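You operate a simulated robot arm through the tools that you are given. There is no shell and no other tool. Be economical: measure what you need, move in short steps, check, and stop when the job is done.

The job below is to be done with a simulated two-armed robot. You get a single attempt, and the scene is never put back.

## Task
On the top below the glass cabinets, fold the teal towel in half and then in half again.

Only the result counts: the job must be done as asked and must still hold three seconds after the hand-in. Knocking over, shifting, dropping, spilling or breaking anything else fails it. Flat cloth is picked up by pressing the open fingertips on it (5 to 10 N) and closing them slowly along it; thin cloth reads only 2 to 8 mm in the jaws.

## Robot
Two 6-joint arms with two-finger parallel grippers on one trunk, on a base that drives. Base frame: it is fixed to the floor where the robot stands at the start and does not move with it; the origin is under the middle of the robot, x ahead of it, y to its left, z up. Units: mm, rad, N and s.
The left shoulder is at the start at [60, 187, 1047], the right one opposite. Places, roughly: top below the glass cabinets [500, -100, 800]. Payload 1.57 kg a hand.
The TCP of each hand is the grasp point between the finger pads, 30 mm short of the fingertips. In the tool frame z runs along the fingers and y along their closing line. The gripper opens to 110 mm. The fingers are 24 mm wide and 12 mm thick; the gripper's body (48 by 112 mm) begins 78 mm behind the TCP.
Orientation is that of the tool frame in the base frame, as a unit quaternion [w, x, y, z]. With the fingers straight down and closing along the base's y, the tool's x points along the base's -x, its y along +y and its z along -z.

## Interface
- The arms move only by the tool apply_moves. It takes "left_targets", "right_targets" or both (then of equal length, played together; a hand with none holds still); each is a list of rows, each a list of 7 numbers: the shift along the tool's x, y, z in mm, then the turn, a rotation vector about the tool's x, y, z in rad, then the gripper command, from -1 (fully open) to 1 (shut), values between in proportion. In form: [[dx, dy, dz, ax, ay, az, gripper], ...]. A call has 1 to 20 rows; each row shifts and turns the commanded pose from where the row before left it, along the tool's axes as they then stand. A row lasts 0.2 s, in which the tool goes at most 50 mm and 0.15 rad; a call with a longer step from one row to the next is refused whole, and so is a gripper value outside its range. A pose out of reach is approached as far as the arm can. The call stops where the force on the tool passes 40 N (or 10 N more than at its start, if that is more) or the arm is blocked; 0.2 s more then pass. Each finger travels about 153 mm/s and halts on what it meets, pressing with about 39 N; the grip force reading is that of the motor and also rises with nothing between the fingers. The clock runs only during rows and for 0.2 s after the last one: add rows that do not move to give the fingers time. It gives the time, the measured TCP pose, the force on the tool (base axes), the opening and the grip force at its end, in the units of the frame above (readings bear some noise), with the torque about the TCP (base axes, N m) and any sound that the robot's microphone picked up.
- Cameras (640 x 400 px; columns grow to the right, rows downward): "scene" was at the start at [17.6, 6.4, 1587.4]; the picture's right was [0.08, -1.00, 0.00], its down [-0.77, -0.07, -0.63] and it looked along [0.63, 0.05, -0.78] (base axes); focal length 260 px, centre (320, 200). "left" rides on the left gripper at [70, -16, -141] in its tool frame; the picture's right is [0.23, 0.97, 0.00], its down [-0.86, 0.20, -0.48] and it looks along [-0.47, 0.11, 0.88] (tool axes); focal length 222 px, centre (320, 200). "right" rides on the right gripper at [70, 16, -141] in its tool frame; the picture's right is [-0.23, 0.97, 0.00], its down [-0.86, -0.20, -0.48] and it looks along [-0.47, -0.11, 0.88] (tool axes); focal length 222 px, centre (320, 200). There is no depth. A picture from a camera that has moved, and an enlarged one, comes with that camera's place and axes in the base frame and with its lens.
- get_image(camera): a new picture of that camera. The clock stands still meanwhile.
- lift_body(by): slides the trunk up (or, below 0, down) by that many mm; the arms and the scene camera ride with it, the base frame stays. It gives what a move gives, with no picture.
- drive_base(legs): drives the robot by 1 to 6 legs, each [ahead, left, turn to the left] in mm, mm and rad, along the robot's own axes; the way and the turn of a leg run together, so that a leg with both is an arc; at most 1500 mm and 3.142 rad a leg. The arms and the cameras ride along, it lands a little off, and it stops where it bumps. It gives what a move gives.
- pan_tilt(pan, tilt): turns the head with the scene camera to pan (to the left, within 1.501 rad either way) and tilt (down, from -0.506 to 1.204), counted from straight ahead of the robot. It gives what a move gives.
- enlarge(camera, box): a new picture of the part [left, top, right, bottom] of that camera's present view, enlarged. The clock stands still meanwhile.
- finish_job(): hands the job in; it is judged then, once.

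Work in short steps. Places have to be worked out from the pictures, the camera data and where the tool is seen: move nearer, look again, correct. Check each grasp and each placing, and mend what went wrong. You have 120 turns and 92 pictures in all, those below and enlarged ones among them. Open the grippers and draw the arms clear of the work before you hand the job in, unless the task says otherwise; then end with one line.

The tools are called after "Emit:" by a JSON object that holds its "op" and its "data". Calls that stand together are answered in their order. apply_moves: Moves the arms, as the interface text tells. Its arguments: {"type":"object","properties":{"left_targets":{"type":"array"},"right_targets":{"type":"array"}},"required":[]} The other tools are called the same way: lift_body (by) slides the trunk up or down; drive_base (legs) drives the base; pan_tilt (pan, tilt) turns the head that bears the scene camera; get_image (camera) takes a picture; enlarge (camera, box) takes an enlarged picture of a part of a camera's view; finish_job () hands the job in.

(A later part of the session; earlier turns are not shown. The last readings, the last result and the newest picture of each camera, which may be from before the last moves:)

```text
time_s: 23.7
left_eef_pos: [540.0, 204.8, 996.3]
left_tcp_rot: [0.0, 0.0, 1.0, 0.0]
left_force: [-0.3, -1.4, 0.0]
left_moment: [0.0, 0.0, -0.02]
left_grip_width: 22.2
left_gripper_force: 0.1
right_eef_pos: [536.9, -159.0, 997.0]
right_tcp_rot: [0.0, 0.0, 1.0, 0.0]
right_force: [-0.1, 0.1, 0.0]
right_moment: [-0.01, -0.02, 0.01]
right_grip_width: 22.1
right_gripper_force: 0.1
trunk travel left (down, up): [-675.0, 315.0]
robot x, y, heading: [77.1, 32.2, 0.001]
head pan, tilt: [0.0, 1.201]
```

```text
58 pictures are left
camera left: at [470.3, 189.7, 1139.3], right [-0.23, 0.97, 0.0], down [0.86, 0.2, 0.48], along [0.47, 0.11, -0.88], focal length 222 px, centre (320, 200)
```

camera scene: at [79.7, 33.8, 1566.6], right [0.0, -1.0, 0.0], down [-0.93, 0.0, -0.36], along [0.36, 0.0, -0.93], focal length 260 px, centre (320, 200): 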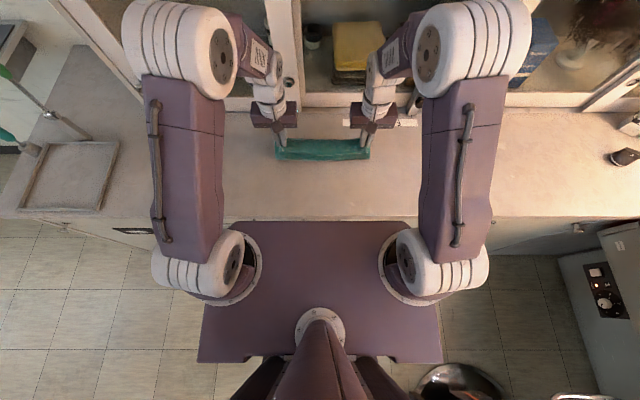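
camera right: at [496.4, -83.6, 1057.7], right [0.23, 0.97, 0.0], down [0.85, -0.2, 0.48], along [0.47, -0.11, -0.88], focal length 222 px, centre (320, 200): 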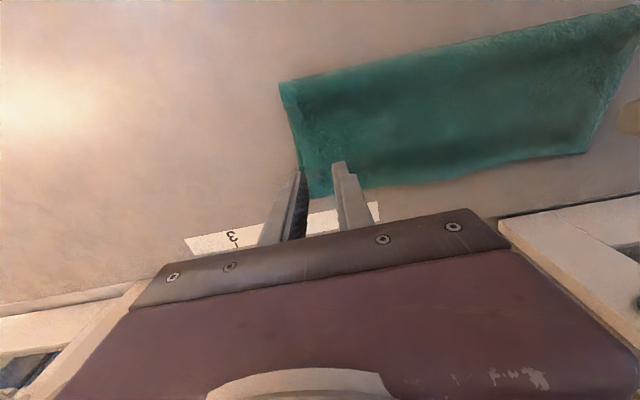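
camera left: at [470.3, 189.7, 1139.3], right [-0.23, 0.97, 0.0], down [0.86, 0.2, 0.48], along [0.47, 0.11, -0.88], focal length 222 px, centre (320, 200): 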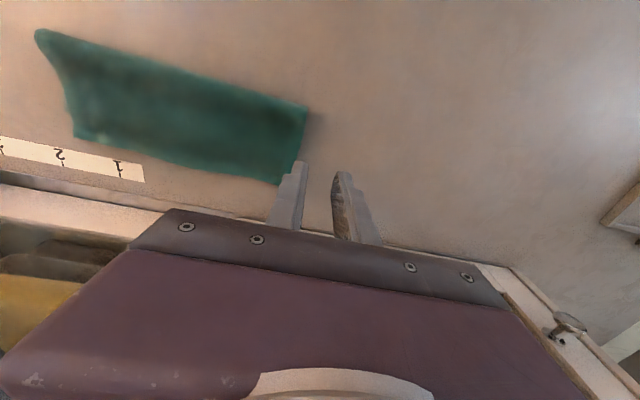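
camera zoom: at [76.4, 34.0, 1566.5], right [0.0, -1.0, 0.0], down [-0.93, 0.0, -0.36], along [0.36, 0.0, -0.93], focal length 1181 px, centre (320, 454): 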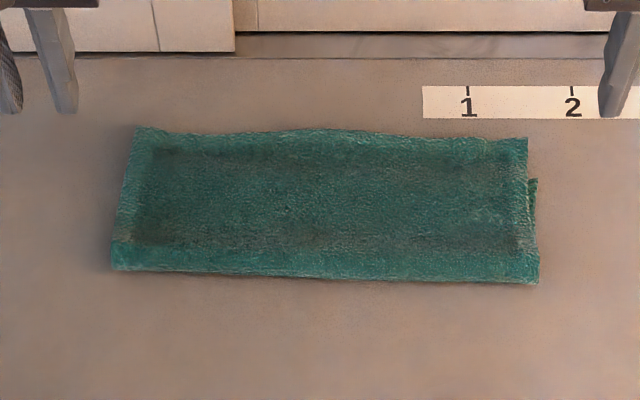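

The top layer reaches x ≈ 615 while the bottom's far edge peeks out at x ≈ 577, so I overshot by about 38 mm. I go to the far edge of the top layer to re-grip only that overhang and lay it back.

Emit:
{"op": "apply_moves", "data": {"left_targets": [[-19.5, -14.7, 25, 0, 0, 0, 0.45], [-19.5, -14.7, 30, 0, 0, 0, 0.45], [-19.5, -14.7, 30, 0, 0, 0, 0.45], [-19.5, -14.7, 30, 0, 0, 0, 0.45]], "right_targets": [[-18.5, 16, 25, 0, 0, 0, 0.45], [-18.5, 16, 30, 0, 0, 0, 0.45], [-18.5, 16, 30, 0, 0, 0, 0.45], [-18.5, 16, 30, 0, 0, 0, 0.45]]}}

Emit:
{"op": "enlarge", "data": {"camera": "left", "box": [200, 100, 440, 250]}}

Emit:
{"op": "enlarge", "data": {"camera": "right", "box": [200, 100, 440, 250]}}

Emit:
{"op": "enlarge", "data": {"camera": "scene", "box": [250, 100, 390, 188]}}

```text
time_s: 24.7
left_eef_pos: [621.7, 144.1, 879.3]
left_tcp_rot: [-0.002, 0.0, 1.0, 0.0]
left_force: [0.2, -0.7, -0.8]
left_moment: [-0.03, 0.03, 0.04]
left_grip_width: 30.3
left_gripper_force: 0.1
right_eef_pos: [613.3, -93.9, 879.4]
right_tcp_rot: [-0.001, 0.0, 1.0, 0.0]
right_force: [0.0, 0.6, -0.8]
right_moment: [0.03, 0.0, -0.02]
right_grip_width: 30.1
right_gripper_force: 0.0
trunk travel left (down, up): [-675.0, 315.0]
robot x, y, heading: [80.2, 33.5, 0.005]
head pan, tilt: [0.0, 1.201]
```

```text
2.67 times, centred on (320, 175) of left
camera zoom: at [552.4, 129.6, 1023.2], right [-0.23, 0.97, 0.0], down [0.86, 0.2, 0.48], along [0.46, 0.11, -0.88], focal length 592 px, centre (320, 267)
```

zoom: 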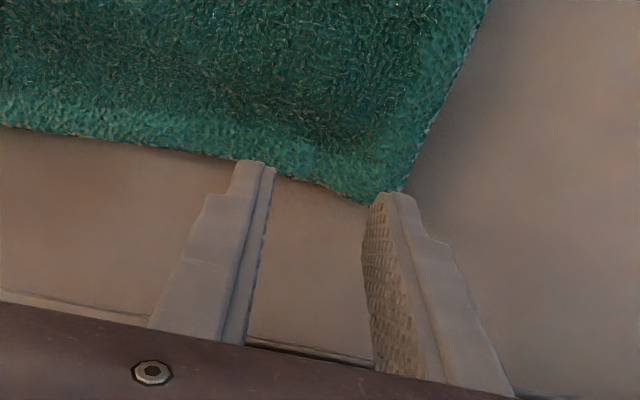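

```text
2.67 times, centred on (320, 175) of right
camera zoom: at [543.5, -78.7, 1021.3], right [0.23, 0.97, 0.0], down [0.86, -0.2, 0.48], along [0.46, -0.11, -0.88], focal length 592 px, centre (320, 267)
```

zoom: 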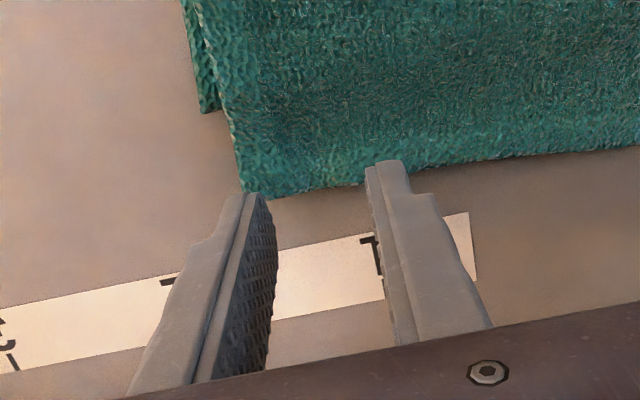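

```text
4.55 times, centred on (320, 144) of scene
camera zoom: at [81.2, 34.0, 1566.7], right [0.0, -1.0, 0.0], down [-0.93, 0.0, -0.36], along [0.36, 0.0, -0.93], focal length 1181 px, centre (320, 454)
```

zoom: 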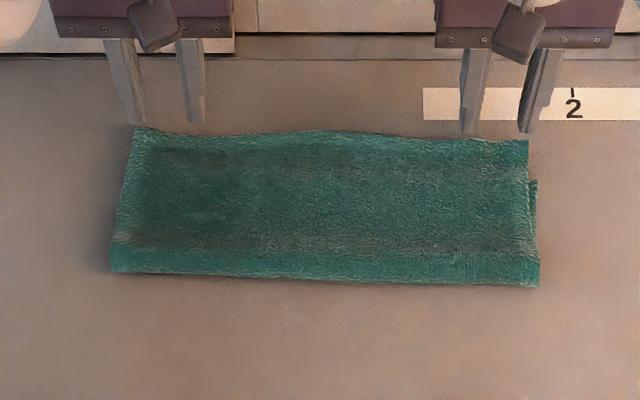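

Overhang confirmed: bottom corner at x ≈ 580, top edge at 612 (right) and 622 (left). The hands are aligned for ~11 mm overlap, so I go straight down.

Emit:
{"op": "apply_moves", "data": {"left_targets": [[0, 0, 12, 0, 0, 0, 0.45], [0, 0, 10, 0, 0, 0, 0.45], [0, 0, 4, 0, 0, 0, 0.45], [0, 0, 1, 0, 0, 0, 0.45]], "right_targets": [[0, 0, 12, 0, 0, 0, 0.45], [0, 0, 10, 0, 0, 0, 0.45], [0, 0, 4, 0, 0, 0, 0.45], [0, 0, 1, 0, 0, 0, 0.45]]}}

```text
time_s: 25.7
left_eef_pos: [618.5, 145.3, 854.3]
left_tcp_rot: [0.0, 0.0, 1.0, 0.0]
left_force: [-0.7, 0.4, 2.0]
left_moment: [-0.04, 0.05, 0.04]
left_grip_width: 30.2
left_gripper_force: 0.0
right_eef_pos: [611.5, -94.0, 854.8]
right_tcp_rot: [0.001, 0.0, 1.0, 0.0]
right_force: [-0.2, 0.4, 0.9]
right_moment: [-0.01, 0.03, -0.01]
right_grip_width: 30.2
right_gripper_force: 0.0
trunk travel left (down, up): [-675.0, 315.0]
robot x, y, heading: [81.3, 36.0, 0.005]
head pan, tilt: [0.0, 1.201]
```

Just touching; I press about 1.3 mm more and close slowly.

Emit:
{"op": "apply_moves", "data": {"left_targets": [[0, 0, 1.2, 0, 0, 0, 0.45], [0, 0, 0, 0, 0, 0, 0.52], [0, 0, 0, 0, 0, 0, 0.59], [0, 0, 0, 0, 0, 0, 0.66], [0, 0, 0, 0, 0, 0, 0.73], [0, 0, 0, 0, 0, 0, 0.8], [0, 0, 0, 0, 0, 0, 0.87], [0, 0, 0, 0, 0, 0, 0.94], [0, 0, 0, 0, 0, 0, 1], [0, 0, 0, 0, 0, 0, 1], [0, 0, 0, 0, 0, 0, 1]], "right_targets": [[0, 0, 1.4, 0, 0, 0, 0.45], [0, 0, 0, 0, 0, 0, 0.52], [0, 0, 0, 0, 0, 0, 0.59], [0, 0, 0, 0, 0, 0, 0.66], [0, 0, 0, 0, 0, 0, 0.73], [0, 0, 0, 0, 0, 0, 0.8], [0, 0, 0, 0, 0, 0, 0.87], [0, 0, 0, 0, 0, 0, 0.94], [0, 0, 0, 0, 0, 0, 1], [0, 0, 0, 0, 0, 0, 1], [0, 0, 0, 0, 0, 0, 1]]}}

```text
time_s: 28.1
left_eef_pos: [617.0, 145.8, 853.9]
left_tcp_rot: [0.0, 0.0, 1.0, 0.0]
left_force: [-0.7, -0.2, 6.0]
left_moment: [0.0, 0.05, 0.04]
left_grip_width: 3.4
left_gripper_force: 24.8
right_eef_pos: [609.9, -95.7, 852.9]
right_tcp_rot: [0.001, 0.0, 1.0, 0.0]
right_force: [-0.1, 0.6, 3.9]
right_moment: [0.0, 0.04, -0.02]
right_grip_width: 0.0
right_gripper_force: 21.0
trunk travel left (down, up): [-675.0, 315.0]
robot x, y, heading: [76.8, 36.7, -0.004]
head pan, tilt: [0.0, 1.201]
```

Left holds (3.4 mm) but right closed on nothing. I open the right hand and look at it.

Emit:
{"op": "apply_moves", "data": {"right_targets": [[0, 0, -5, 0, 0, 0, 0.8], [0, 0, -5, 0, 0, 0, 0.45], [0, 0, 0, 0, 0, 0, 0.45]]}}

Emit:
{"op": "enlarge", "data": {"camera": "right", "box": [200, 100, 440, 250]}}

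```text
time_s: 28.9
left_eef_pos: [617.0, 145.3, 853.2]
left_tcp_rot: [0.001, 0.0, 1.0, 0.0]
left_force: [-0.4, 0.0, 6.7]
left_moment: [0.04, 0.06, 0.0]
left_grip_width: 3.8
left_gripper_force: 24.5
right_eef_pos: [610.6, -95.3, 863.3]
right_tcp_rot: [0.001, 0.0, 1.0, 0.0]
right_force: [0.0, 0.7, -0.7]
right_moment: [0.0, -0.05, -0.02]
right_grip_width: 30.2
right_gripper_force: 0.0
trunk travel left (down, up): [-675.0, 315.0]
robot x, y, heading: [76.8, 33.8, 0.0]
head pan, tilt: [0.0, 1.201]
```

```text
2.67 times, centred on (320, 175) of right
camera zoom: at [540.6, -79.7, 1004.8], right [0.23, 0.97, 0.0], down [0.85, -0.2, 0.48], along [0.47, -0.11, -0.88], focal length 592 px, centre (320, 267)
```

zoom: 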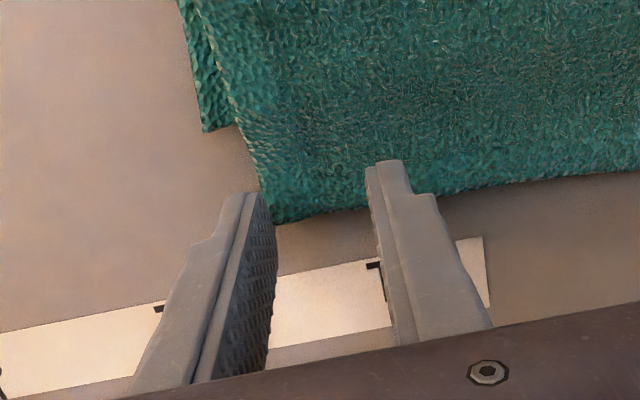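

The cloth is under the fingers, but the outer finger barely sat on the corner and pressure was light. I shift 8 mm inward and 3 mm back, and press more firmly.

Emit:
{"op": "apply_moves", "data": {"right_targets": [[3, 8, 0, 0, 0, 0, 0.45], [0, 0, 5, 0, 0, 0, 0.45], [0, 0, 5, 0, 0, 0, 0.45], [0, 0, 1, 0, 0, 0, 0.45]]}}

```text
time_s: 29.9
left_eef_pos: [617.1, 145.7, 853.0]
left_tcp_rot: [0.0, 0.0, 1.0, -0.001]
left_force: [0.5, -0.4, 3.3]
left_moment: [0.03, -0.02, 0.02]
left_grip_width: 3.6
left_gripper_force: 24.8
right_eef_pos: [608.3, -86.9, 852.4]
right_tcp_rot: [0.002, 0.0, 1.0, 0.001]
right_force: [-1.9, -1.6, 9.4]
right_moment: [-0.04, 0.06, -0.02]
right_grip_width: 30.3
right_gripper_force: 0.0
trunk travel left (down, up): [-675.0, 315.0]
robot x, y, heading: [80.5, 33.4, -0.001]
head pan, tilt: [0.0, 1.201]
```

9 N: good. Close slowly.

Emit:
{"op": "apply_moves", "data": {"right_targets": [[0, 0, 0, 0, 0, 0, 0.52], [0, 0, 0, 0, 0, 0, 0.59], [0, 0, 0, 0, 0, 0, 0.66], [0, 0, 0, 0, 0, 0, 0.73], [0, 0, 0, 0, 0, 0, 0.8], [0, 0, 0, 0, 0, 0, 0.87], [0, 0, 0, 0, 0, 0, 0.94], [0, 0, 0, 0, 0, 0, 1], [0, 0, 0, 0, 0, 0, 1], [0, 0, 0, 0, 0, 0, 1]]}}

```text
time_s: 32.1
left_eef_pos: [617.3, 145.8, 854.5]
left_tcp_rot: [0.0, 0.0, 1.0, -0.001]
left_force: [-0.4, -7.4, 4.1]
left_moment: [-0.26, 0.02, 0.03]
left_grip_width: 3.6
left_gripper_force: 24.2
right_eef_pos: [606.4, -86.5, 853.6]
right_tcp_rot: [0.002, 0.0, 1.0, 0.0]
right_force: [0.4, 9.1, 12.3]
right_moment: [0.27, 0.03, -0.01]
right_grip_width: 4.0
right_gripper_force: 24.9
trunk travel left (down, up): [-675.0, 315.0]
robot x, y, heading: [78.0, 39.6, -0.001]
head pan, tilt: [0.0, 1.201]
```

Both hold. I lift and draw the layer back toward me so the fold rolls to its proper place, then lay the edge at x ≈ 575.

Emit:
{"op": "apply_moves", "data": {"left_targets": [[10, -1, -20, 0, 0, 0, 1], [20, -1, -20, 0, 0, 0, 1], [25, -1, -20, 0, 0, 0, 1], [25, -1, -12, 0, 0, 0, 1], [6, 0, -3, 0, 0, 0, 1], [0, 0, 0, 0, 0, 0, 1], [-8, 0, 12, 0, 0, 0, 1], [-10, 0, 16, 0, 0, 0, 1], [-10, 0, 18, 0, 0, 0, 1], [-9, 0, 18, 0, 0, 0, 1]], "right_targets": [[8, -1, -20, 0, 0, 0, 1], [17, -1, -20, 0, 0, 0, 1], [22, -1, -20, 0, 0, 0, 1], [23, -1, -12, 0, 0, 0, 1], [6, 0, -3, 0, 0, 0, 1], [0, 0, 0, 0, 0, 0, 1], [-8, 0, 12, 0, 0, 0, 1], [-10, 0, 16, 0, 0, 0, 1], [-12, 0, 18, 0, 0, 0, 1], [-10, 0, 18, 0, 0, 0, 1]]}}

Emit:
{"op": "enlarge", "data": {"camera": "scene", "box": [250, 100, 390, 188]}}

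Emit:
{"op": "get_image", "data": {"camera": "right"}}

Emit:
{"op": "get_image", "data": {"camera": "left"}}

```text
time_s: 34.3
left_eef_pos: [570.6, 141.1, 862.2]
left_tcp_rot: [0.0, 0.0, 1.0, 0.001]
left_force: [0.3, -9.1, -0.6]
left_moment: [-0.28, 0.0, 0.06]
left_grip_width: 3.7
left_gripper_force: 24.5
right_eef_pos: [572.7, -92.3, 862.6]
right_tcp_rot: [0.0, 0.001, 1.0, 0.0]
right_force: [-0.2, 9.5, 0.4]
right_moment: [0.29, 0.03, 0.01]
right_grip_width: 4.1
right_gripper_force: 25.0
trunk travel left (down, up): [-675.0, 315.0]
robot x, y, heading: [80.7, 36.6, 0.002]
head pan, tilt: [0.0, 1.201]
```

```text
4.55 times, centred on (320, 144) of scene
camera zoom: at [79.2, 33.9, 1566.7], right [0.0, -1.0, 0.0], down [-0.93, 0.0, -0.36], along [0.36, 0.0, -0.93], focal length 1181 px, centre (320, 454)
```

zoom: 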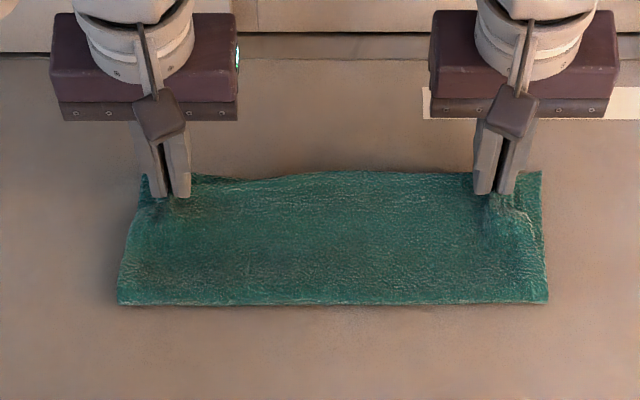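

```text
52 pictures are left
camera right: at [502.6, -75.9, 1003.7], right [0.23, 0.97, 0.0], down [0.86, -0.2, 0.48], along [0.47, -0.11, -0.88], focal length 222 px, centre (320, 200)
```

right: 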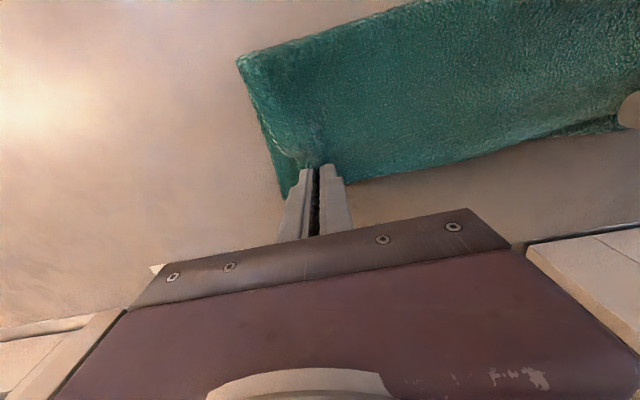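

```text
51 pictures are left
camera left: at [500.8, 126.3, 1006.0], right [-0.23, 0.97, 0.0], down [0.86, 0.2, 0.48], along [0.46, 0.11, -0.88], focal length 222 px, centre (320, 200)
```

left: 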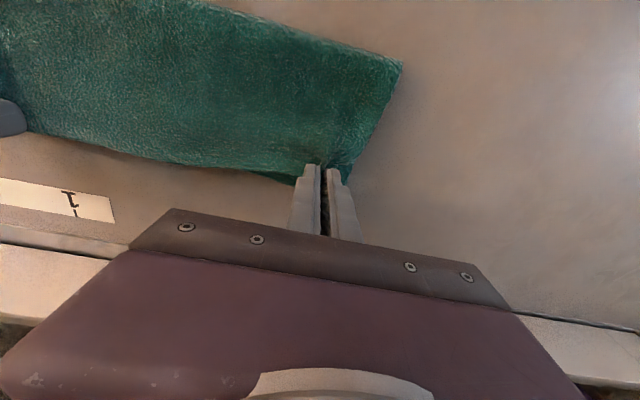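

Edges now nearly coincide. I lower, ease outward a little, release and rise clear.

Emit:
{"op": "apply_moves", "data": {"left_targets": [[0, 2, 4, 0, 0, 0, 1], [0, 1, 2, 0, 0, 0, 1], [0, 0, 0, 0, 0, 0, 0.85], [0, 0, 0, 0, 0, 0, 0.7], [0, 0, 0, 0, 0, 0, 0.5], [0, 0, -10, 0, 0, 0, 0.5], [0, 0, -25, 0, 0, 0, 0.5], [-5, 15, -25, 0, 0, 0, 0.5], [-5, 20, -30, 0, 0, 0, 0.5], [0, 25, -30, 0, 0, 0, 0.5]], "right_targets": [[0, -2, 4, 0, 0, 0, 1], [0, -1, 2, 0, 0, 0, 1], [0, 0, 0, 0, 0, 0, 0.85], [0, 0, 0, 0, 0, 0, 0.7], [0, 0, 0, 0, 0, 0, 0.5], [0, 0, -10, 0, 0, 0, 0.5], [0, 0, -25, 0, 0, 0, 0.5], [-5, -15, -25, 0, 0, 0, 0.5], [-5, -20, -30, 0, 0, 0, 0.5], [0, -25, -30, 0, 0, 0, 0.5]]}}

Emit:
{"op": "enlarge", "data": {"camera": "scene", "box": [250, 100, 390, 188]}}

Emit:
{"op": "get_image", "data": {"camera": "right"}}

Emit:
{"op": "get_image", "data": {"camera": "left"}}

```text
time_s: 36.5
left_eef_pos: [576.9, 204.9, 979.3]
left_tcp_rot: [0.0, 0.0, 1.0, 0.0]
left_force: [-0.2, 0.1, -0.2]
left_moment: [0.01, -0.07, -0.01]
left_grip_width: 27.4
left_gripper_force: 0.0
right_eef_pos: [582.3, -155.0, 977.4]
right_tcp_rot: [0.001, 0.0, 1.0, 0.0]
right_force: [-0.7, -0.2, 0.4]
right_moment: [0.03, -0.03, 0.01]
right_grip_width: 27.3
right_gripper_force: 0.1
trunk travel left (down, up): [-675.0, 315.0]
robot x, y, heading: [80.4, 31.7, 0.002]
head pan, tilt: [0.0, 1.201]
```

```text
4.55 times, centred on (320, 144) of scene
camera zoom: at [75.5, 34.0, 1566.6], right [0.0, -1.0, 0.0], down [-0.93, 0.0, -0.36], along [0.36, 0.0, -0.93], focal length 1181 px, centre (320, 454)
```

zoom: 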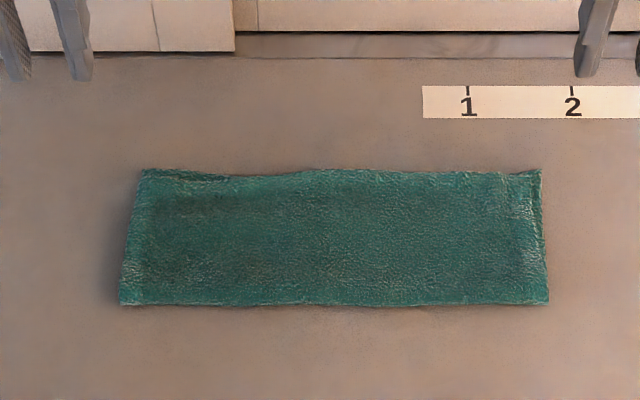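

```text
49 pictures are left
camera right: at [511.0, -139.0, 1119.1], right [0.23, 0.97, 0.0], down [0.85, -0.2, 0.48], along [0.47, -0.11, -0.88], focal length 222 px, centre (320, 200)
```

right: 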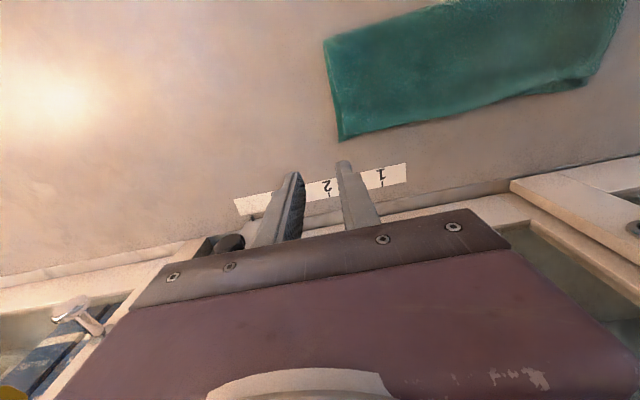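

```text
48 pictures are left
camera left: at [507.9, 189.3, 1122.1], right [-0.23, 0.97, 0.0], down [0.86, 0.2, 0.48], along [0.47, 0.11, -0.88], focal length 222 px, centre (320, 200)
```

left: 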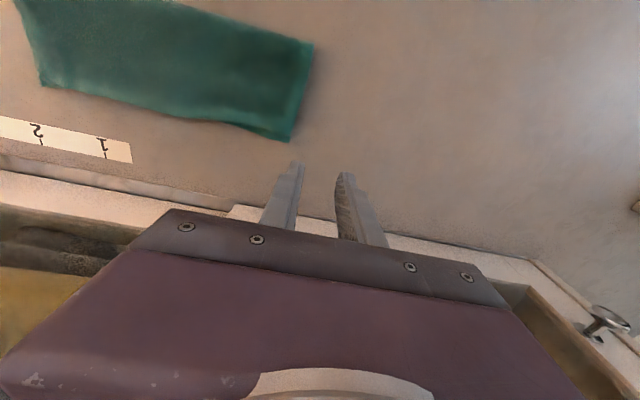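

First fold is good: strip spans x 474–587, y −128–170. For the second fold I will carry the left end to the right with the left hand, so I drive 100 mm right to keep both ends in reach, and park the right hand outward and higher.

Emit:
{"op": "drive_base", "data": {"legs": [[0, -100, 0]]}}

Emit:
{"op": "apply_moves", "data": {"left_targets": [[2, 0, 0, 0, 0, 0.14, 0.27], [2, 0, 0, 0, 0, 0.14, 0.27], [2, 0, 0, 0, 0, 0.14, 0.27], [2, 0, 0, 0, 0, 0.14, 0.27], [2, 0, 0, 0, 0, 0.14, 0.27], [0, 0, 0, 0, 0, 0.14, 0.27], [0, 0, 0, 0, 0, 0.14, 0.27], [0, 0, 0, 0, 0, 0.14, 0.27], [0, 0, 0, 0, 0, 0.14, 0.27], [0, 0, 0, 0, 0, 0.14, 0.27], [0, 0, 0, 0, 0, 0.14, 0.27], [0, 0, 0, 0, 0, 0.0308, 0.27]], "right_targets": [[20, -15, -10, 0, 0, 0, 0.5], [20, -15, -10, 0, 0, 0, 0.5], [20, -15, -10, 0, 0, 0, 0.5], [20, -15, -10, 0, 0, 0, 0.5], [20, -15, -10, 0, 0, 0, 0.5], [0, 0, 0, 0, 0, 0, 0.5], [0, 0, 0, 0, 0, 0, 0.5], [0, 0, 0, 0, 0, 0, 0.5], [0, 0, 0, 0, 0, 0, 0.5], [0, 0, 0, 0, 0, 0, 0.5], [0, 0, 0, 0, 0, 0, 0.5], [0, 0, 0, 0, 0, 0, 0.5]]}}

Emit:
{"op": "get_image", "data": {"camera": "scene"}}

Emit:
{"op": "get_image", "data": {"camera": "left"}}

```text
time_s: 37.6
left_eef_pos: [578.1, 104.9, 978.1]
left_tcp_rot: [0.0, 0.0, 1.0, 0.0]
left_force: [0.6, 0.6, 0.1]
left_moment: [-0.02, 0.02, 0.01]
left_grip_width: 27.7
left_gripper_force: 0.1
right_eef_pos: [583.1, -253.5, 977.6]
right_tcp_rot: [0.0, 0.0, 1.0, 0.0]
right_force: [-0.3, 0.2, 0.8]
right_moment: [-0.01, 0.01, -0.03]
right_grip_width: 27.6
right_gripper_force: 0.1
trunk travel left (down, up): [-675.0, 315.0]
robot x, y, heading: [78.2, -66.3, 0.001]
head pan, tilt: [0.0, 1.201]
```

```text
time_s: 40.2
left_eef_pos: [568.8, 107.2, 979.2]
left_tcp_rot: [0.0, 0.708, 0.707, 0.0]
left_force: [0.3, 0.7, 0.8]
left_moment: [-0.04, 0.02, 0.02]
left_grip_width: 40.0
left_gripper_force: 0.1
right_eef_pos: [482.7, -330.0, 1027.3]
right_tcp_rot: [0.001, 0.0, 1.0, 0.0]
right_force: [0.0, -0.2, 0.0]
right_moment: [0.03, 0.02, 0.01]
right_grip_width: 27.5
right_gripper_force: 0.0
trunk travel left (down, up): [-675.0, 315.0]
robot x, y, heading: [76.4, -67.6, -0.004]
head pan, tilt: [0.0, 1.201]
```

```text
47 pictures are left
camera scene: at [77.4, -66.3, 1566.6], right [0.0, -1.0, 0.0], down [-0.93, 0.0, -0.36], along [0.36, 0.0, -0.93], focal length 260 px, centre (320, 200)
```

scene: 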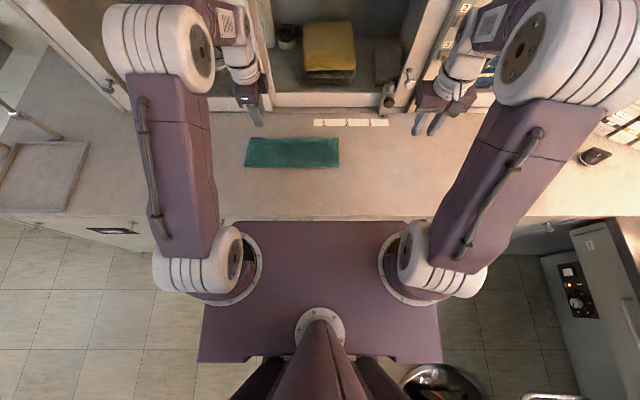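

```text
46 pictures are left
camera left: at [553.6, 177.6, 1121.5], right [0.97, 0.23, 0.0], down [0.2, -0.86, 0.48], along [0.11, -0.47, -0.88], focal length 222 px, centre (320, 200)
```

left: 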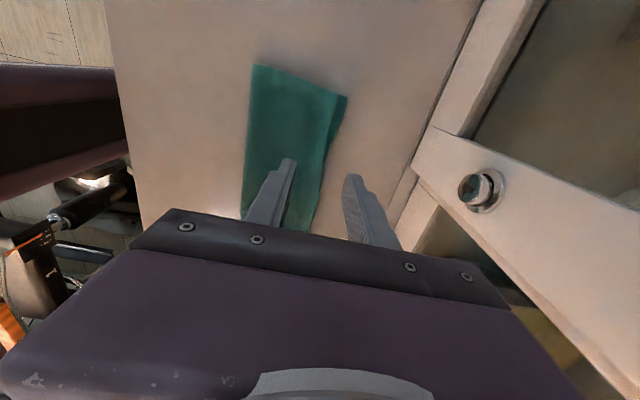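

The hand is turned; tool x is now base +y and tool y is base +x. The left end's corners are at (477, 174) and (589, 167). I move over the middle of that edge and look closely.

Emit:
{"op": "apply_moves", "data": {"left_targets": [[16, -9, 26, 0, 0, 0, 0.27], [16, -9, 26, 0, 0, 0, 0.27], [16, -9, 26, 0, 0, 0, 0.27], [16, -9, 24, 0, 0, 0, 0.27], [0, 0, 0, 0, 0, 0, 0.27]]}}

Emit:
{"op": "enlarge", "data": {"camera": "left", "box": [160, 60, 480, 260]}}

```text
time_s: 41.4
left_eef_pos: [533.8, 170.6, 875.6]
left_tcp_rot: [0.001, 0.707, 0.707, 0.0]
left_force: [0.7, -0.3, -0.3]
left_moment: [0.01, 0.01, 0.01]
left_grip_width: 40.4
left_gripper_force: 0.1
right_eef_pos: [482.0, -329.8, 1027.4]
right_tcp_rot: [0.0, 0.0, 1.0, 0.001]
right_force: [-0.4, 0.4, -1.0]
right_moment: [0.03, -0.03, -0.03]
right_grip_width: 27.3
right_gripper_force: 0.0
trunk travel left (down, up): [-675.0, 315.0]
robot x, y, heading: [80.5, -64.0, -0.004]
head pan, tilt: [0.0, 1.201]
```

```text
2.00 times, centred on (320, 160) of left
camera zoom: at [516.8, 241.2, 1019.0], right [0.97, 0.23, 0.0], down [0.2, -0.86, 0.48], along [0.11, -0.47, -0.88], focal length 444 px, centre (320, 280)
```

zoom: 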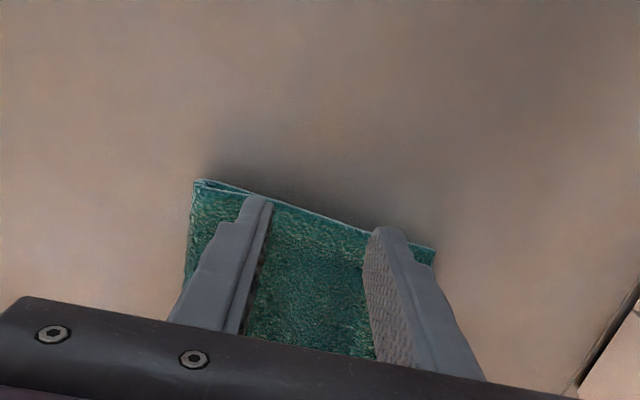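

The edge is at y ≈ 172, overlap about 14 mm. I lower to contact.

Emit:
{"op": "apply_moves", "data": {"left_targets": [[0, 0, 12, 0, 0, 0, 0.27], [0, 0, 5, 0, 0, 0, 0.27], [0, 0, 3, 0, 0, 0, 0.27], [0, 0, 1, 0, 0, 0, 0.27]]}}

```text
time_s: 42.4
left_eef_pos: [534.3, 171.5, 856.8]
left_tcp_rot: [0.001, 0.707, 0.707, 0.0]
left_force: [1.0, 1.2, 4.8]
left_moment: [-0.05, 0.01, 0.02]
left_grip_width: 39.9
left_gripper_force: 0.0
right_eef_pos: [482.1, -330.8, 1027.1]
right_tcp_rot: [0.001, 0.0, 1.0, 0.0]
right_force: [-0.1, 0.4, -0.1]
right_moment: [-0.01, -0.01, 0.02]
right_grip_width: 27.5
right_gripper_force: 0.0
trunk travel left (down, up): [-675.0, 315.0]
robot x, y, heading: [80.7, -67.3, 0.002]
head pan, tilt: [0.0, 1.201]
```

Contact at 856.8 with 5 N. I press about 10–12 N so that both layers gather, and close slowly.

Emit:
{"op": "apply_moves", "data": {"left_targets": [[0, 0, 1.5, 0, 0, 0, 0.27], [0, 0, 0, 0, 0, 0, 0.33], [0, 0, 0, 0, 0, 0, 0.39], [0, 0, 0, 0, 0, 0, 0.45], [0, 0, 0, 0, 0, 0, 0.51], [0, 0, 0, 0, 0, 0, 0.57], [0, 0, 0, 0, 0, 0, 0.63], [0, 0, 0, 0, 0, 0, 0.69], [0, 0, 0, 0, 0, 0, 0.75], [0, 0, 0, 0, 0, 0, 0.81], [0, 0, 0, 0, 0, 0, 0.87], [0, 0, 0, 0, 0, 0, 0.93], [0, 0, 0, 0, 0, 0, 1], [0, 0, 0, 0, 0, 0, 1], [0, 0, 0, 0, 0, 0, 1]]}}

Emit:
{"op": "enlarge", "data": {"camera": "left", "box": [160, 60, 480, 260]}}

```text
time_s: 45.6
left_eef_pos: [532.3, 170.2, 854.3]
left_tcp_rot: [-0.001, 0.707, 0.707, 0.0]
left_force: [-0.7, 0.3, 17.2]
left_moment: [-0.13, 0.05, 0.02]
left_grip_width: 7.0
left_gripper_force: 26.5
right_eef_pos: [480.3, -330.7, 1027.2]
right_tcp_rot: [0.001, 0.0, 1.0, 0.002]
right_force: [-0.5, 0.2, -0.1]
right_moment: [-0.01, 0.01, 0.0]
right_grip_width: 27.5
right_gripper_force: 0.0
trunk travel left (down, up): [-675.0, 315.0]
robot x, y, heading: [77.6, -65.0, 0.0]
head pan, tilt: [0.0, 1.201]
```

```text
2.00 times, centred on (320, 160) of left
camera zoom: at [515.8, 241.1, 998.0], right [0.97, 0.23, 0.0], down [0.2, -0.86, 0.48], along [0.11, -0.46, -0.88], focal length 444 px, centre (320, 280)
```

zoom: 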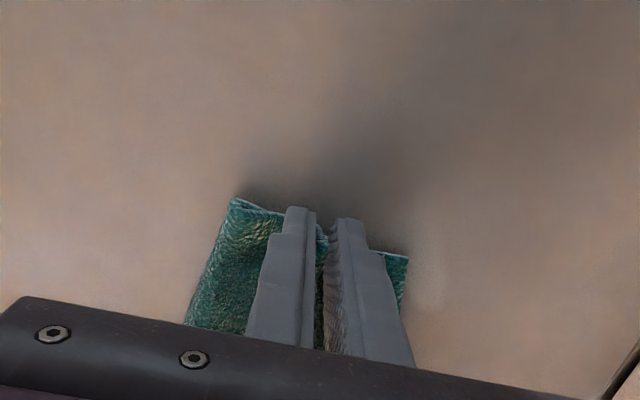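

It reads 7.0 mm: both layers caught. I lift 40 mm with a slight move inward and check.

Emit:
{"op": "apply_moves", "data": {"left_targets": [[-2, 0, -15, 0, 0, 0, 1], [-6, 0, -15, 0, 0, 0, 1], [-8, 0, -15, 0, 0, 0, 1]]}}

Emit:
{"op": "get_image", "data": {"camera": "left"}}

Emit:
{"op": "enlarge", "data": {"camera": "scene", "box": [210, 100, 370, 200]}}

```text
time_s: 46.4
left_eef_pos: [533.9, 154.8, 898.9]
left_tcp_rot: [0.0, 0.708, 0.706, 0.0]
left_force: [-0.1, -0.2, 0.4]
left_moment: [-0.01, -0.03, 0.03]
left_grip_width: 6.5
left_gripper_force: 26.5
right_eef_pos: [482.3, -328.9, 1026.4]
right_tcp_rot: [-0.001, 0.0, 1.0, 0.0]
right_force: [0.6, 0.5, 0.1]
right_moment: [-0.04, 0.03, 0.0]
right_grip_width: 27.4
right_gripper_force: 0.1
trunk travel left (down, up): [-675.0, 315.0]
robot x, y, heading: [81.6, -66.1, 0.004]
head pan, tilt: [0.0, 1.201]
```

```text
43 pictures are left
camera left: at [517.7, 225.3, 1042.2], right [0.97, 0.23, 0.0], down [0.2, -0.86, 0.48], along [0.11, -0.47, -0.88], focal length 222 px, centre (320, 200)
```

left: 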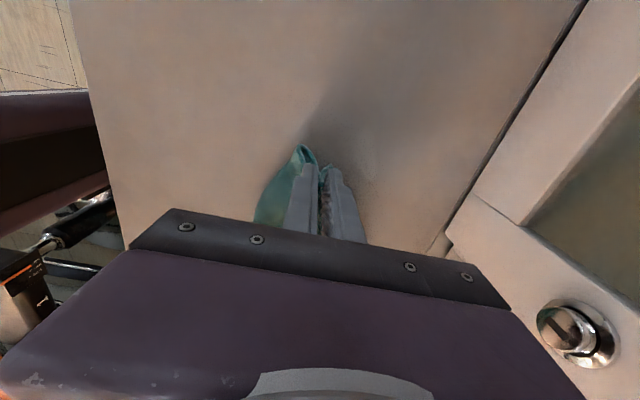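

```text
4.00 times, centred on (290, 150) of scene
camera zoom: at [77.5, -66.5, 1566.6], right [0.0, -1.0, 0.0], down [-0.93, 0.0, -0.36], along [0.36, 0.0, -0.93], focal length 1039 px, centre (440, 400)
```

zoom: 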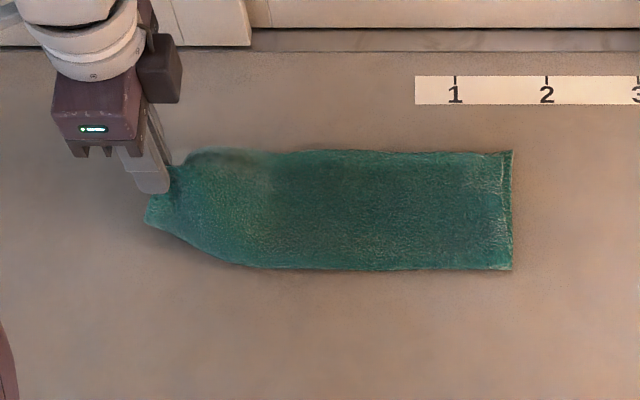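

Both layers lift together. I carry the left end over in an arc toward the right end, stopping above y ≈ −90, and check before laying.

Emit:
{"op": "apply_moves", "data": {"left_targets": [[-12, 0, -20, 0, 0, 0, 1], [-18, 0, -18, 0, 0, 0, 1], [-24, 0, -14, 0, 0, 0, 1], [-28, 0, -10, 0, 0, 0, 1], [-30, 0, -4, 0, 0, 0, 1], [-30, 0, 0, 0, 0, 0, 1], [-28, 0, 8, 0, 0, 0, 1], [-24, 0, 14, 0, 0, 0, 1], [-20, 0, 18, 0, 0, 0, 1], [-15, 0, 18, 0, 0, 0, 1], [-10, 0, 18, 0, 0, 0, 1], [-4, 0, 10, 0, 0, 0, 1]]}}

Emit:
{"op": "get_image", "data": {"camera": "left"}}

Emit:
{"op": "enlarge", "data": {"camera": "scene", "box": [210, 100, 370, 200]}}

```text
time_s: 49.0
left_eef_pos: [534.0, -88.0, 879.0]
left_tcp_rot: [-0.001, 0.707, 0.707, -0.001]
left_force: [0.6, 0.4, 0.3]
left_moment: [0.01, -0.01, 0.01]
left_grip_width: 6.6
left_gripper_force: 26.5
right_eef_pos: [482.9, -330.1, 1027.0]
right_tcp_rot: [0.0, 0.0, 1.0, 0.0]
right_force: [-0.5, 0.1, -0.3]
right_moment: [0.02, 0.0, 0.04]
right_grip_width: 27.5
right_gripper_force: 0.0
trunk travel left (down, up): [-675.0, 315.0]
robot x, y, heading: [76.9, -63.3, -0.001]
head pan, tilt: [0.0, 1.201]
```

```text
41 pictures are left
camera left: at [517.3, -17.8, 1021.9], right [0.97, 0.23, 0.0], down [0.2, -0.86, 0.48], along [0.11, -0.47, -0.88], focal length 222 px, centre (320, 200)
```

left: 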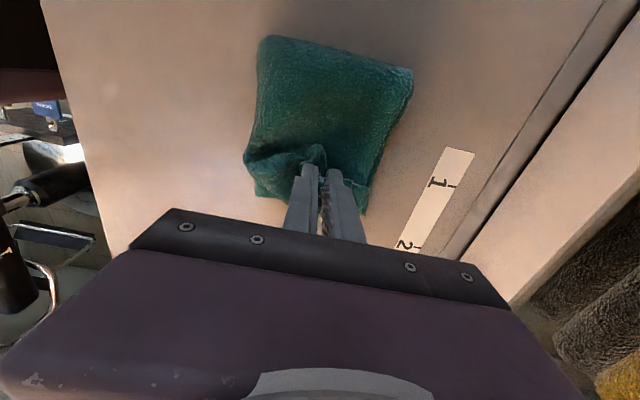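

```text
4.00 times, centred on (290, 150) of scene
camera zoom: at [77.4, -66.3, 1566.7], right [0.0, -1.0, 0.0], down [-0.93, 0.0, -0.36], along [0.36, 0.0, -0.93], focal length 1039 px, centre (440, 400)
```

zoom: 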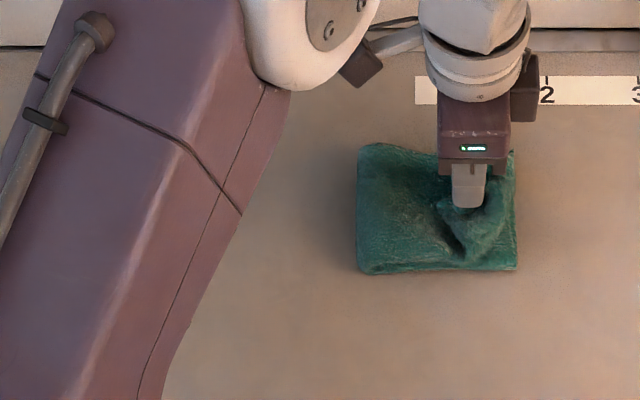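

The fold sits at y ≈ 0 instead of 22, i.e. pulled about 20 mm too far. I lift back so the fold rolls to its place, then lay again at y ≈ −70.

Emit:
{"op": "apply_moves", "data": {"left_targets": [[20, 0, -25, 0, 0, 0, 1], [25, 0, -25, 0, 0, 0, 1], [28, 0, -22, 0, 0, 0, 1], [5, 0, 0, 0, 0, 0, 1], [-12, 0, 16, 0, 0, 0, 1], [-14, 0, 20, 0, 0, 0, 1], [-14, 0, 20, 0, 0, 0, 1], [-14, 0, 20, 0, 0, 0, 1], [-6, 0, 8, 0, 0, 0, 1]]}}

Emit:
{"op": "get_image", "data": {"camera": "left"}}

Emit:
{"op": "enlarge", "data": {"camera": "scene", "box": [210, 100, 370, 200]}}

```text
time_s: 51.0
left_eef_pos: [533.0, -69.2, 868.8]
left_tcp_rot: [0.002, 0.707, 0.707, 0.0]
left_force: [1.9, 2.8, 11.1]
left_moment: [0.03, -0.03, 0.0]
left_grip_width: 6.5
left_gripper_force: 25.8
right_eef_pos: [482.0, -329.6, 1026.4]
right_tcp_rot: [0.001, 0.0, 1.0, -0.001]
right_force: [-0.5, 0.3, 0.6]
right_moment: [0.05, 0.0, 0.04]
right_grip_width: 27.5
right_gripper_force: 0.0
trunk travel left (down, up): [-675.0, 315.0]
robot x, y, heading: [81.0, -66.3, -0.001]
head pan, tilt: [0.0, 1.201]
```

```text
39 pictures are left
camera left: at [516.2, 1.6, 1010.6], right [0.97, 0.23, 0.0], down [0.2, -0.85, 0.48], along [0.11, -0.47, -0.88], focal length 222 px, centre (320, 200)
```

left: 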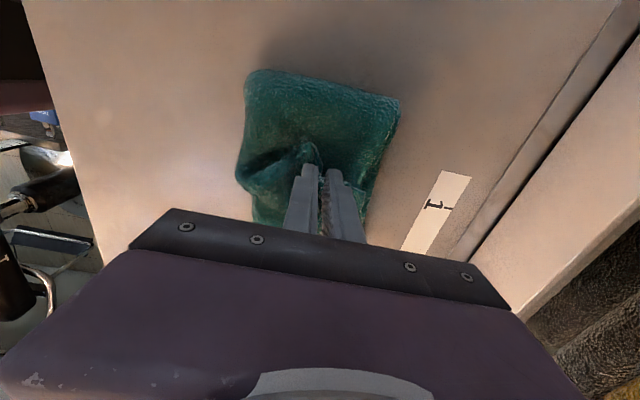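

```text
4.00 times, centred on (290, 150) of scene
camera zoom: at [75.4, -65.3, 1566.9], right [0.0, -1.0, 0.0], down [-0.93, 0.0, -0.36], along [0.36, 0.0, -0.93], focal length 1039 px, centre (440, 400)
```

zoom: 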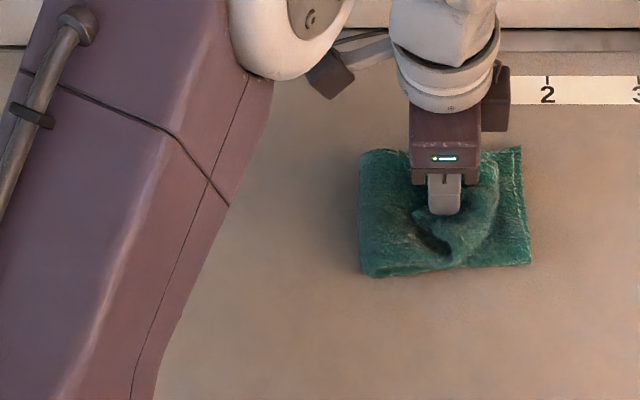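

The towel slid a little: bottom half now runs y 0 to −143, which is just about half. I rise slightly to unload, then release and back off.

Emit:
{"op": "apply_moves", "data": {"left_targets": [[-4, 0, -6, 0, 0, 0, 1], [-4, 0, -6, 0, 0, 0, 1], [0, 0, 0, 0, 0, 0, 0.85], [0, 0, 0, 0, 0, 0, 0.7], [0, 0, 0, 0, 0, 0, 0.4], [0, 0, -10, 0, 0, 0, 0.4], [0, 0, -25, 0, 0, 0, 0.4], [15, 0, -30, 0, 0, 0, 0.4], [30, 0, -30, 0, 0, 0, 0.4], [40, 0, -20, 0, 0, 0, 0.4], [40, 0, 0, 0, 0, 0, 0.4], [40, 0, 0, 0, 0, 0, 0.4]]}}

Emit:
{"op": "get_image", "data": {"camera": "left"}}

Emit:
{"op": "enlarge", "data": {"camera": "scene", "box": [210, 100, 370, 200]}}

```text
time_s: 53.6
left_eef_pos: [533.3, 88.2, 994.5]
left_tcp_rot: [0.0, 0.707, 0.707, 0.0]
left_force: [0.7, 0.2, 0.3]
left_moment: [-0.03, -0.03, 0.0]
left_grip_width: 33.2
left_gripper_force: 0.0
right_eef_pos: [482.1, -330.5, 1027.0]
right_tcp_rot: [0.0, 0.0, 1.0, 0.0]
right_force: [-0.3, 0.1, 0.7]
right_moment: [-0.02, 0.0, 0.0]
right_grip_width: 27.6
right_gripper_force: 0.1
trunk travel left (down, up): [-675.0, 315.0]
robot x, y, heading: [81.6, -62.6, -0.002]
head pan, tilt: [0.0, 1.201]
```

```text
37 pictures are left
camera left: at [517.9, 159.5, 1136.8], right [0.97, 0.23, 0.0], down [0.2, -0.85, 0.48], along [0.11, -0.47, -0.88], focal length 222 px, centre (320, 200)
```

left: 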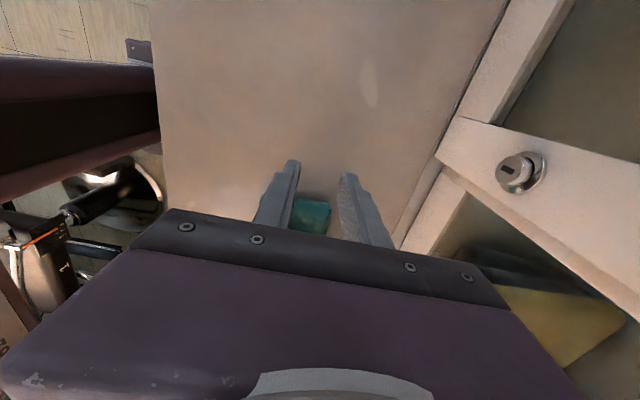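

```text
4.00 times, centred on (290, 150) of scene
camera zoom: at [77.4, -64.7, 1566.6], right [0.0, -1.0, 0.0], down [-0.93, 0.0, -0.36], along [0.36, 0.0, -0.93], focal length 1039 px, centre (440, 400)
```

zoom: 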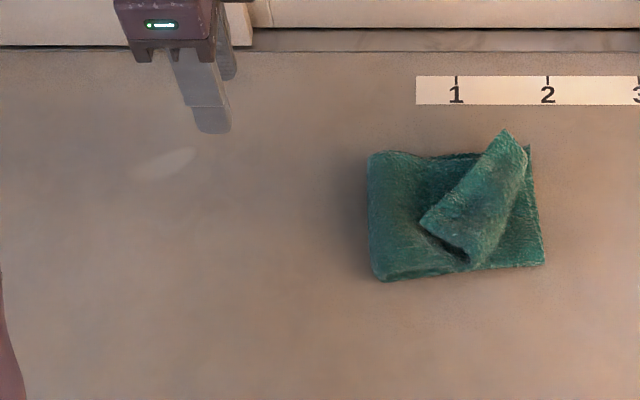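

The end flap stayed turned back diagonally: its front corner lies near (509, −53), far corner near (597, −119). It needs the front corner swung over to about (479, −147). I bring the left hand near for a close look.

Emit:
{"op": "apply_moves", "data": {"left_targets": [[-29, -6, 5, 0, 0, 0, 0.6], [-29, -6, 10, 0, 0, 0, 0.6], [-29, -6, 20, 0, 0, 0, 0.6], [-29, -6, 25, 0, 0, 0, 0.6], [0, 0, 0, 0, 0, 0, 0.6]]}}

Emit:
{"op": "enlarge", "data": {"camera": "left", "box": [160, 60, 480, 260]}}

```text
time_s: 54.8
left_eef_pos: [508.6, -27.5, 934.1]
left_tcp_rot: [-0.001, 0.707, 0.707, 0.0]
left_force: [-0.1, -0.8, 0.7]
left_moment: [-0.01, 0.0, -0.01]
left_grip_width: 22.2
left_gripper_force: 0.1
right_eef_pos: [481.3, -329.9, 1027.5]
right_tcp_rot: [-0.001, 0.001, 1.0, 0.0]
right_force: [0.2, 0.6, 0.3]
right_moment: [-0.08, 0.0, -0.01]
right_grip_width: 27.5
right_gripper_force: 0.0
trunk travel left (down, up): [-675.0, 315.0]
robot x, y, heading: [82.5, -66.8, 0.0]
head pan, tilt: [0.0, 1.201]
```

```text
2.00 times, centred on (320, 160) of left
camera zoom: at [492.4, 42.4, 1077.2], right [0.97, 0.23, 0.0], down [0.2, -0.85, 0.48], along [0.11, -0.47, -0.88], focal length 444 px, centre (320, 280)
```

zoom: 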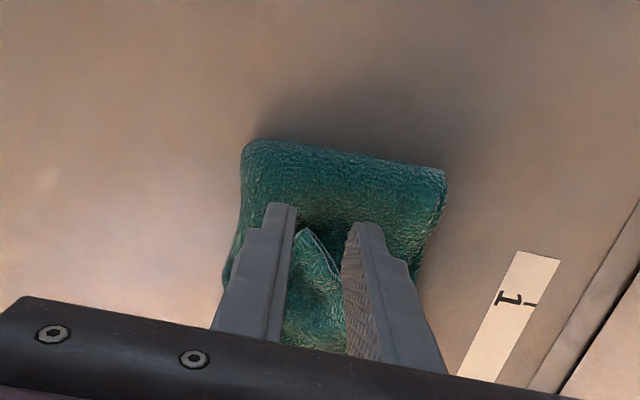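

The flap's front corner is at about (503, −53), both layers together. I line up over it with ~30 mm opening and come down gradually.

Emit:
{"op": "apply_moves", "data": {"left_targets": [[-16, -1, 18, 0, 0, 0, 0.45], [-16, -1, 18, 0, 0, 0, 0.45], [-2, 0, 18, 0, 0, 0, 0.45], [0, 0, 4, 0, 0, 0, 0.45], [0, 0, 3, 0, 0, 0, 0.45]]}}

Emit:
{"op": "enlarge", "data": {"camera": "left", "box": [160, 60, 480, 260]}}

```text
time_s: 56.0
left_eef_pos: [507.3, -62.4, 872.8]
left_tcp_rot: [0.0, 0.708, 0.706, 0.001]
left_force: [0.1, 0.0, 0.7]
left_moment: [0.0, 0.03, -0.02]
left_grip_width: 29.9
left_gripper_force: 0.0
right_eef_pos: [482.7, -329.5, 1026.7]
right_tcp_rot: [0.001, 0.0, 1.0, 0.0]
right_force: [-0.5, 0.1, 0.7]
right_moment: [-0.04, -0.01, -0.01]
right_grip_width: 27.4
right_gripper_force: 0.2
trunk travel left (down, up): [-675.0, 315.0]
robot x, y, heading: [80.7, -61.8, -0.001]
head pan, tilt: [0.0, 1.201]
```

```text
2.00 times, centred on (320, 160) of left
camera zoom: at [491.5, 7.6, 1015.6], right [0.97, 0.23, 0.0], down [0.2, -0.86, 0.48], along [0.11, -0.47, -0.88], focal length 444 px, centre (320, 280)
```

zoom: 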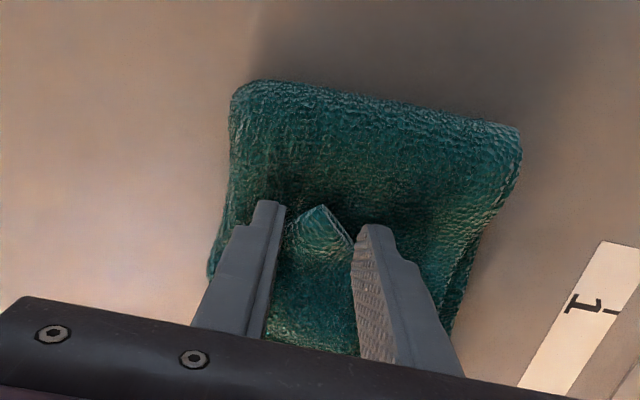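

No contact yet at tip height 843; the corner is centred between the fingers. I go a few mm lower and check the force.

Emit:
{"op": "apply_moves", "data": {"left_targets": [[0, 0, 2, 0, 0, 0, 0.45], [0, 0, 2, 0, 0, 0, 0.45]]}}

```text
time_s: 56.6
left_eef_pos: [508.0, -63.1, 869.4]
left_tcp_rot: [0.0, 0.707, 0.707, 0.001]
left_force: [-0.2, -0.1, 3.2]
left_moment: [-0.03, 0.01, 0.0]
left_grip_width: 30.2
left_gripper_force: 0.1
right_eef_pos: [481.7, -329.7, 1026.1]
right_tcp_rot: [0.001, 0.001, 1.0, 0.0]
right_force: [0.2, -0.5, 0.6]
right_moment: [0.01, 0.01, -0.01]
right_grip_width: 27.6
right_gripper_force: 0.1
trunk travel left (down, up): [-675.0, 315.0]
robot x, y, heading: [80.2, -62.6, 0.006]
head pan, tilt: [0.0, 1.201]
```

Light contact (3 N). I go 1 mm more and close slowly on the flap corner.

Emit:
{"op": "apply_moves", "data": {"left_targets": [[0, 0, 1.5, 0, 0, 0, 0.45], [0, 0, 0, 0, 0, 0, 0.52], [0, 0, 0, 0, 0, 0, 0.59], [0, 0, 0, 0, 0, 0, 0.66], [0, 0, 0, 0, 0, 0, 0.73], [0, 0, 0, 0, 0, 0, 0.8], [0, 0, 0, 0, 0, 0, 0.87], [0, 0, 0, 0, 0, 0, 0.94], [0, 0, 0, 0, 0, 0, 1], [0, 0, 0, 0, 0, 0, 1], [0, 0, 0, 0, 0, 0, 1]]}}

Emit:
{"op": "enlarge", "data": {"camera": "left", "box": [160, 60, 480, 260]}}

```text
time_s: 59.0
left_eef_pos: [506.1, -62.4, 868.1]
left_tcp_rot: [0.001, 0.707, 0.707, -0.001]
left_force: [0.2, 0.2, 3.0]
left_moment: [-0.05, -0.05, -0.02]
left_grip_width: 6.2
left_gripper_force: 25.9
right_eef_pos: [481.4, -330.1, 1026.8]
right_tcp_rot: [0.001, 0.0, 1.0, 0.0]
right_force: [-0.6, -0.7, 0.1]
right_moment: [-0.01, 0.01, 0.04]
right_grip_width: 27.3
right_gripper_force: 0.0
trunk travel left (down, up): [-675.0, 315.0]
robot x, y, heading: [80.4, -71.0, 0.001]
head pan, tilt: [0.0, 1.201]
```

```text
2.00 times, centred on (320, 160) of left
camera zoom: at [491.2, 7.8, 1010.6], right [0.97, 0.23, 0.0], down [0.2, -0.86, 0.48], along [0.11, -0.47, -0.88], focal length 444 px, centre (320, 280)
```

zoom: 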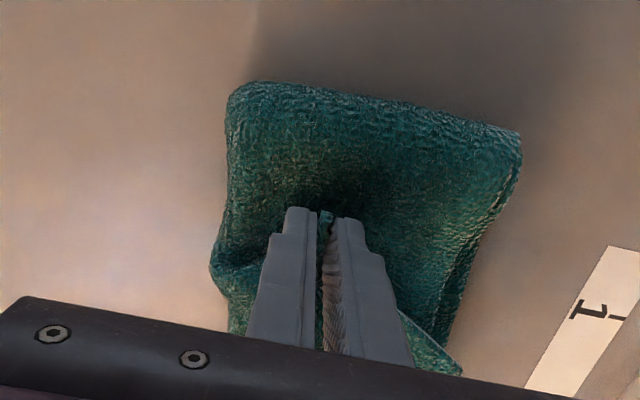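

6.2 mm, both layers of the corner held. I lift it, swing it over to the right and forward, toward (488, −126).

Emit:
{"op": "apply_moves", "data": {"left_targets": [[0, 0, -20, 0, 0, 0, 1], [-5, 0, -20, 0, 0, 0, 1], [-10, 0, -15, 0, 0, 0, 1], [-14, -4, -5, 0, 0, 0, 1], [-14, -5, 0, 0, 0, 0, 1], [-12, -5, 10, 0, 0, 0, 1], [-6, -4, 15, 0, 0, 0, 1], [-3, 0, 15, 0, 0, 0, 1], [0, 0, 10, 0, 0, 0, 1]]}}

Emit:
{"op": "get_image", "data": {"camera": "left"}}

Emit:
{"op": "enlarge", "data": {"camera": "scene", "box": [210, 100, 370, 200]}}

```text
time_s: 61.0
left_eef_pos: [489.1, -126.8, 878.0]
left_tcp_rot: [-0.001, 0.708, 0.707, -0.001]
left_force: [-0.1, -0.2, 0.8]
left_moment: [0.0, 0.02, 0.0]
left_grip_width: 6.1
left_gripper_force: 25.9
right_eef_pos: [483.2, -330.1, 1027.2]
right_tcp_rot: [0.001, 0.0, 1.0, 0.0]
right_force: [0.1, 0.0, 0.2]
right_moment: [0.02, 0.02, 0.0]
right_grip_width: 27.5
right_gripper_force: 0.1
trunk travel left (down, up): [-675.0, 315.0]
robot x, y, heading: [84.0, -66.5, -0.005]
head pan, tilt: [0.0, 1.201]
```

```text
32 pictures are left
camera left: at [473.6, -56.3, 1020.6], right [0.97, 0.23, 0.0], down [0.2, -0.86, 0.48], along [0.11, -0.47, -0.88], focal length 222 px, centre (320, 200)
```

left: 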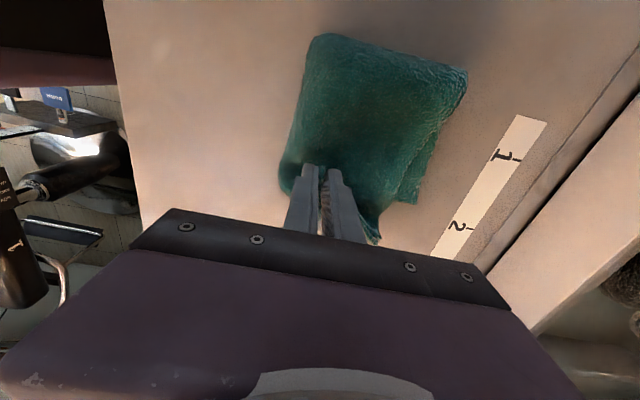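

```text
4.00 times, centred on (290, 150) of scene
camera zoom: at [77.4, -66.3, 1566.6], right [0.0, -1.0, 0.0], down [-0.93, 0.0, -0.36], along [0.36, 0.0, -0.93], focal length 1039 px, centre (440, 400)
```

zoom: 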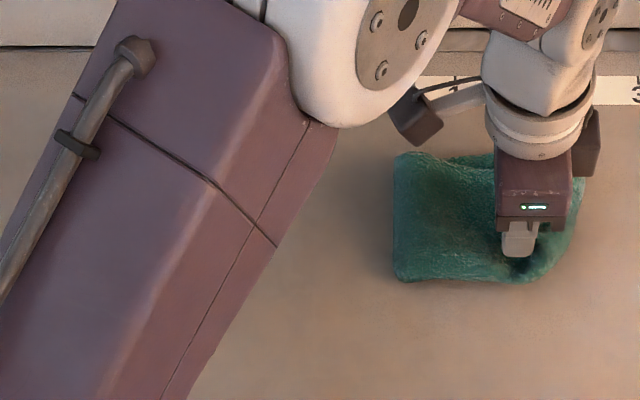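

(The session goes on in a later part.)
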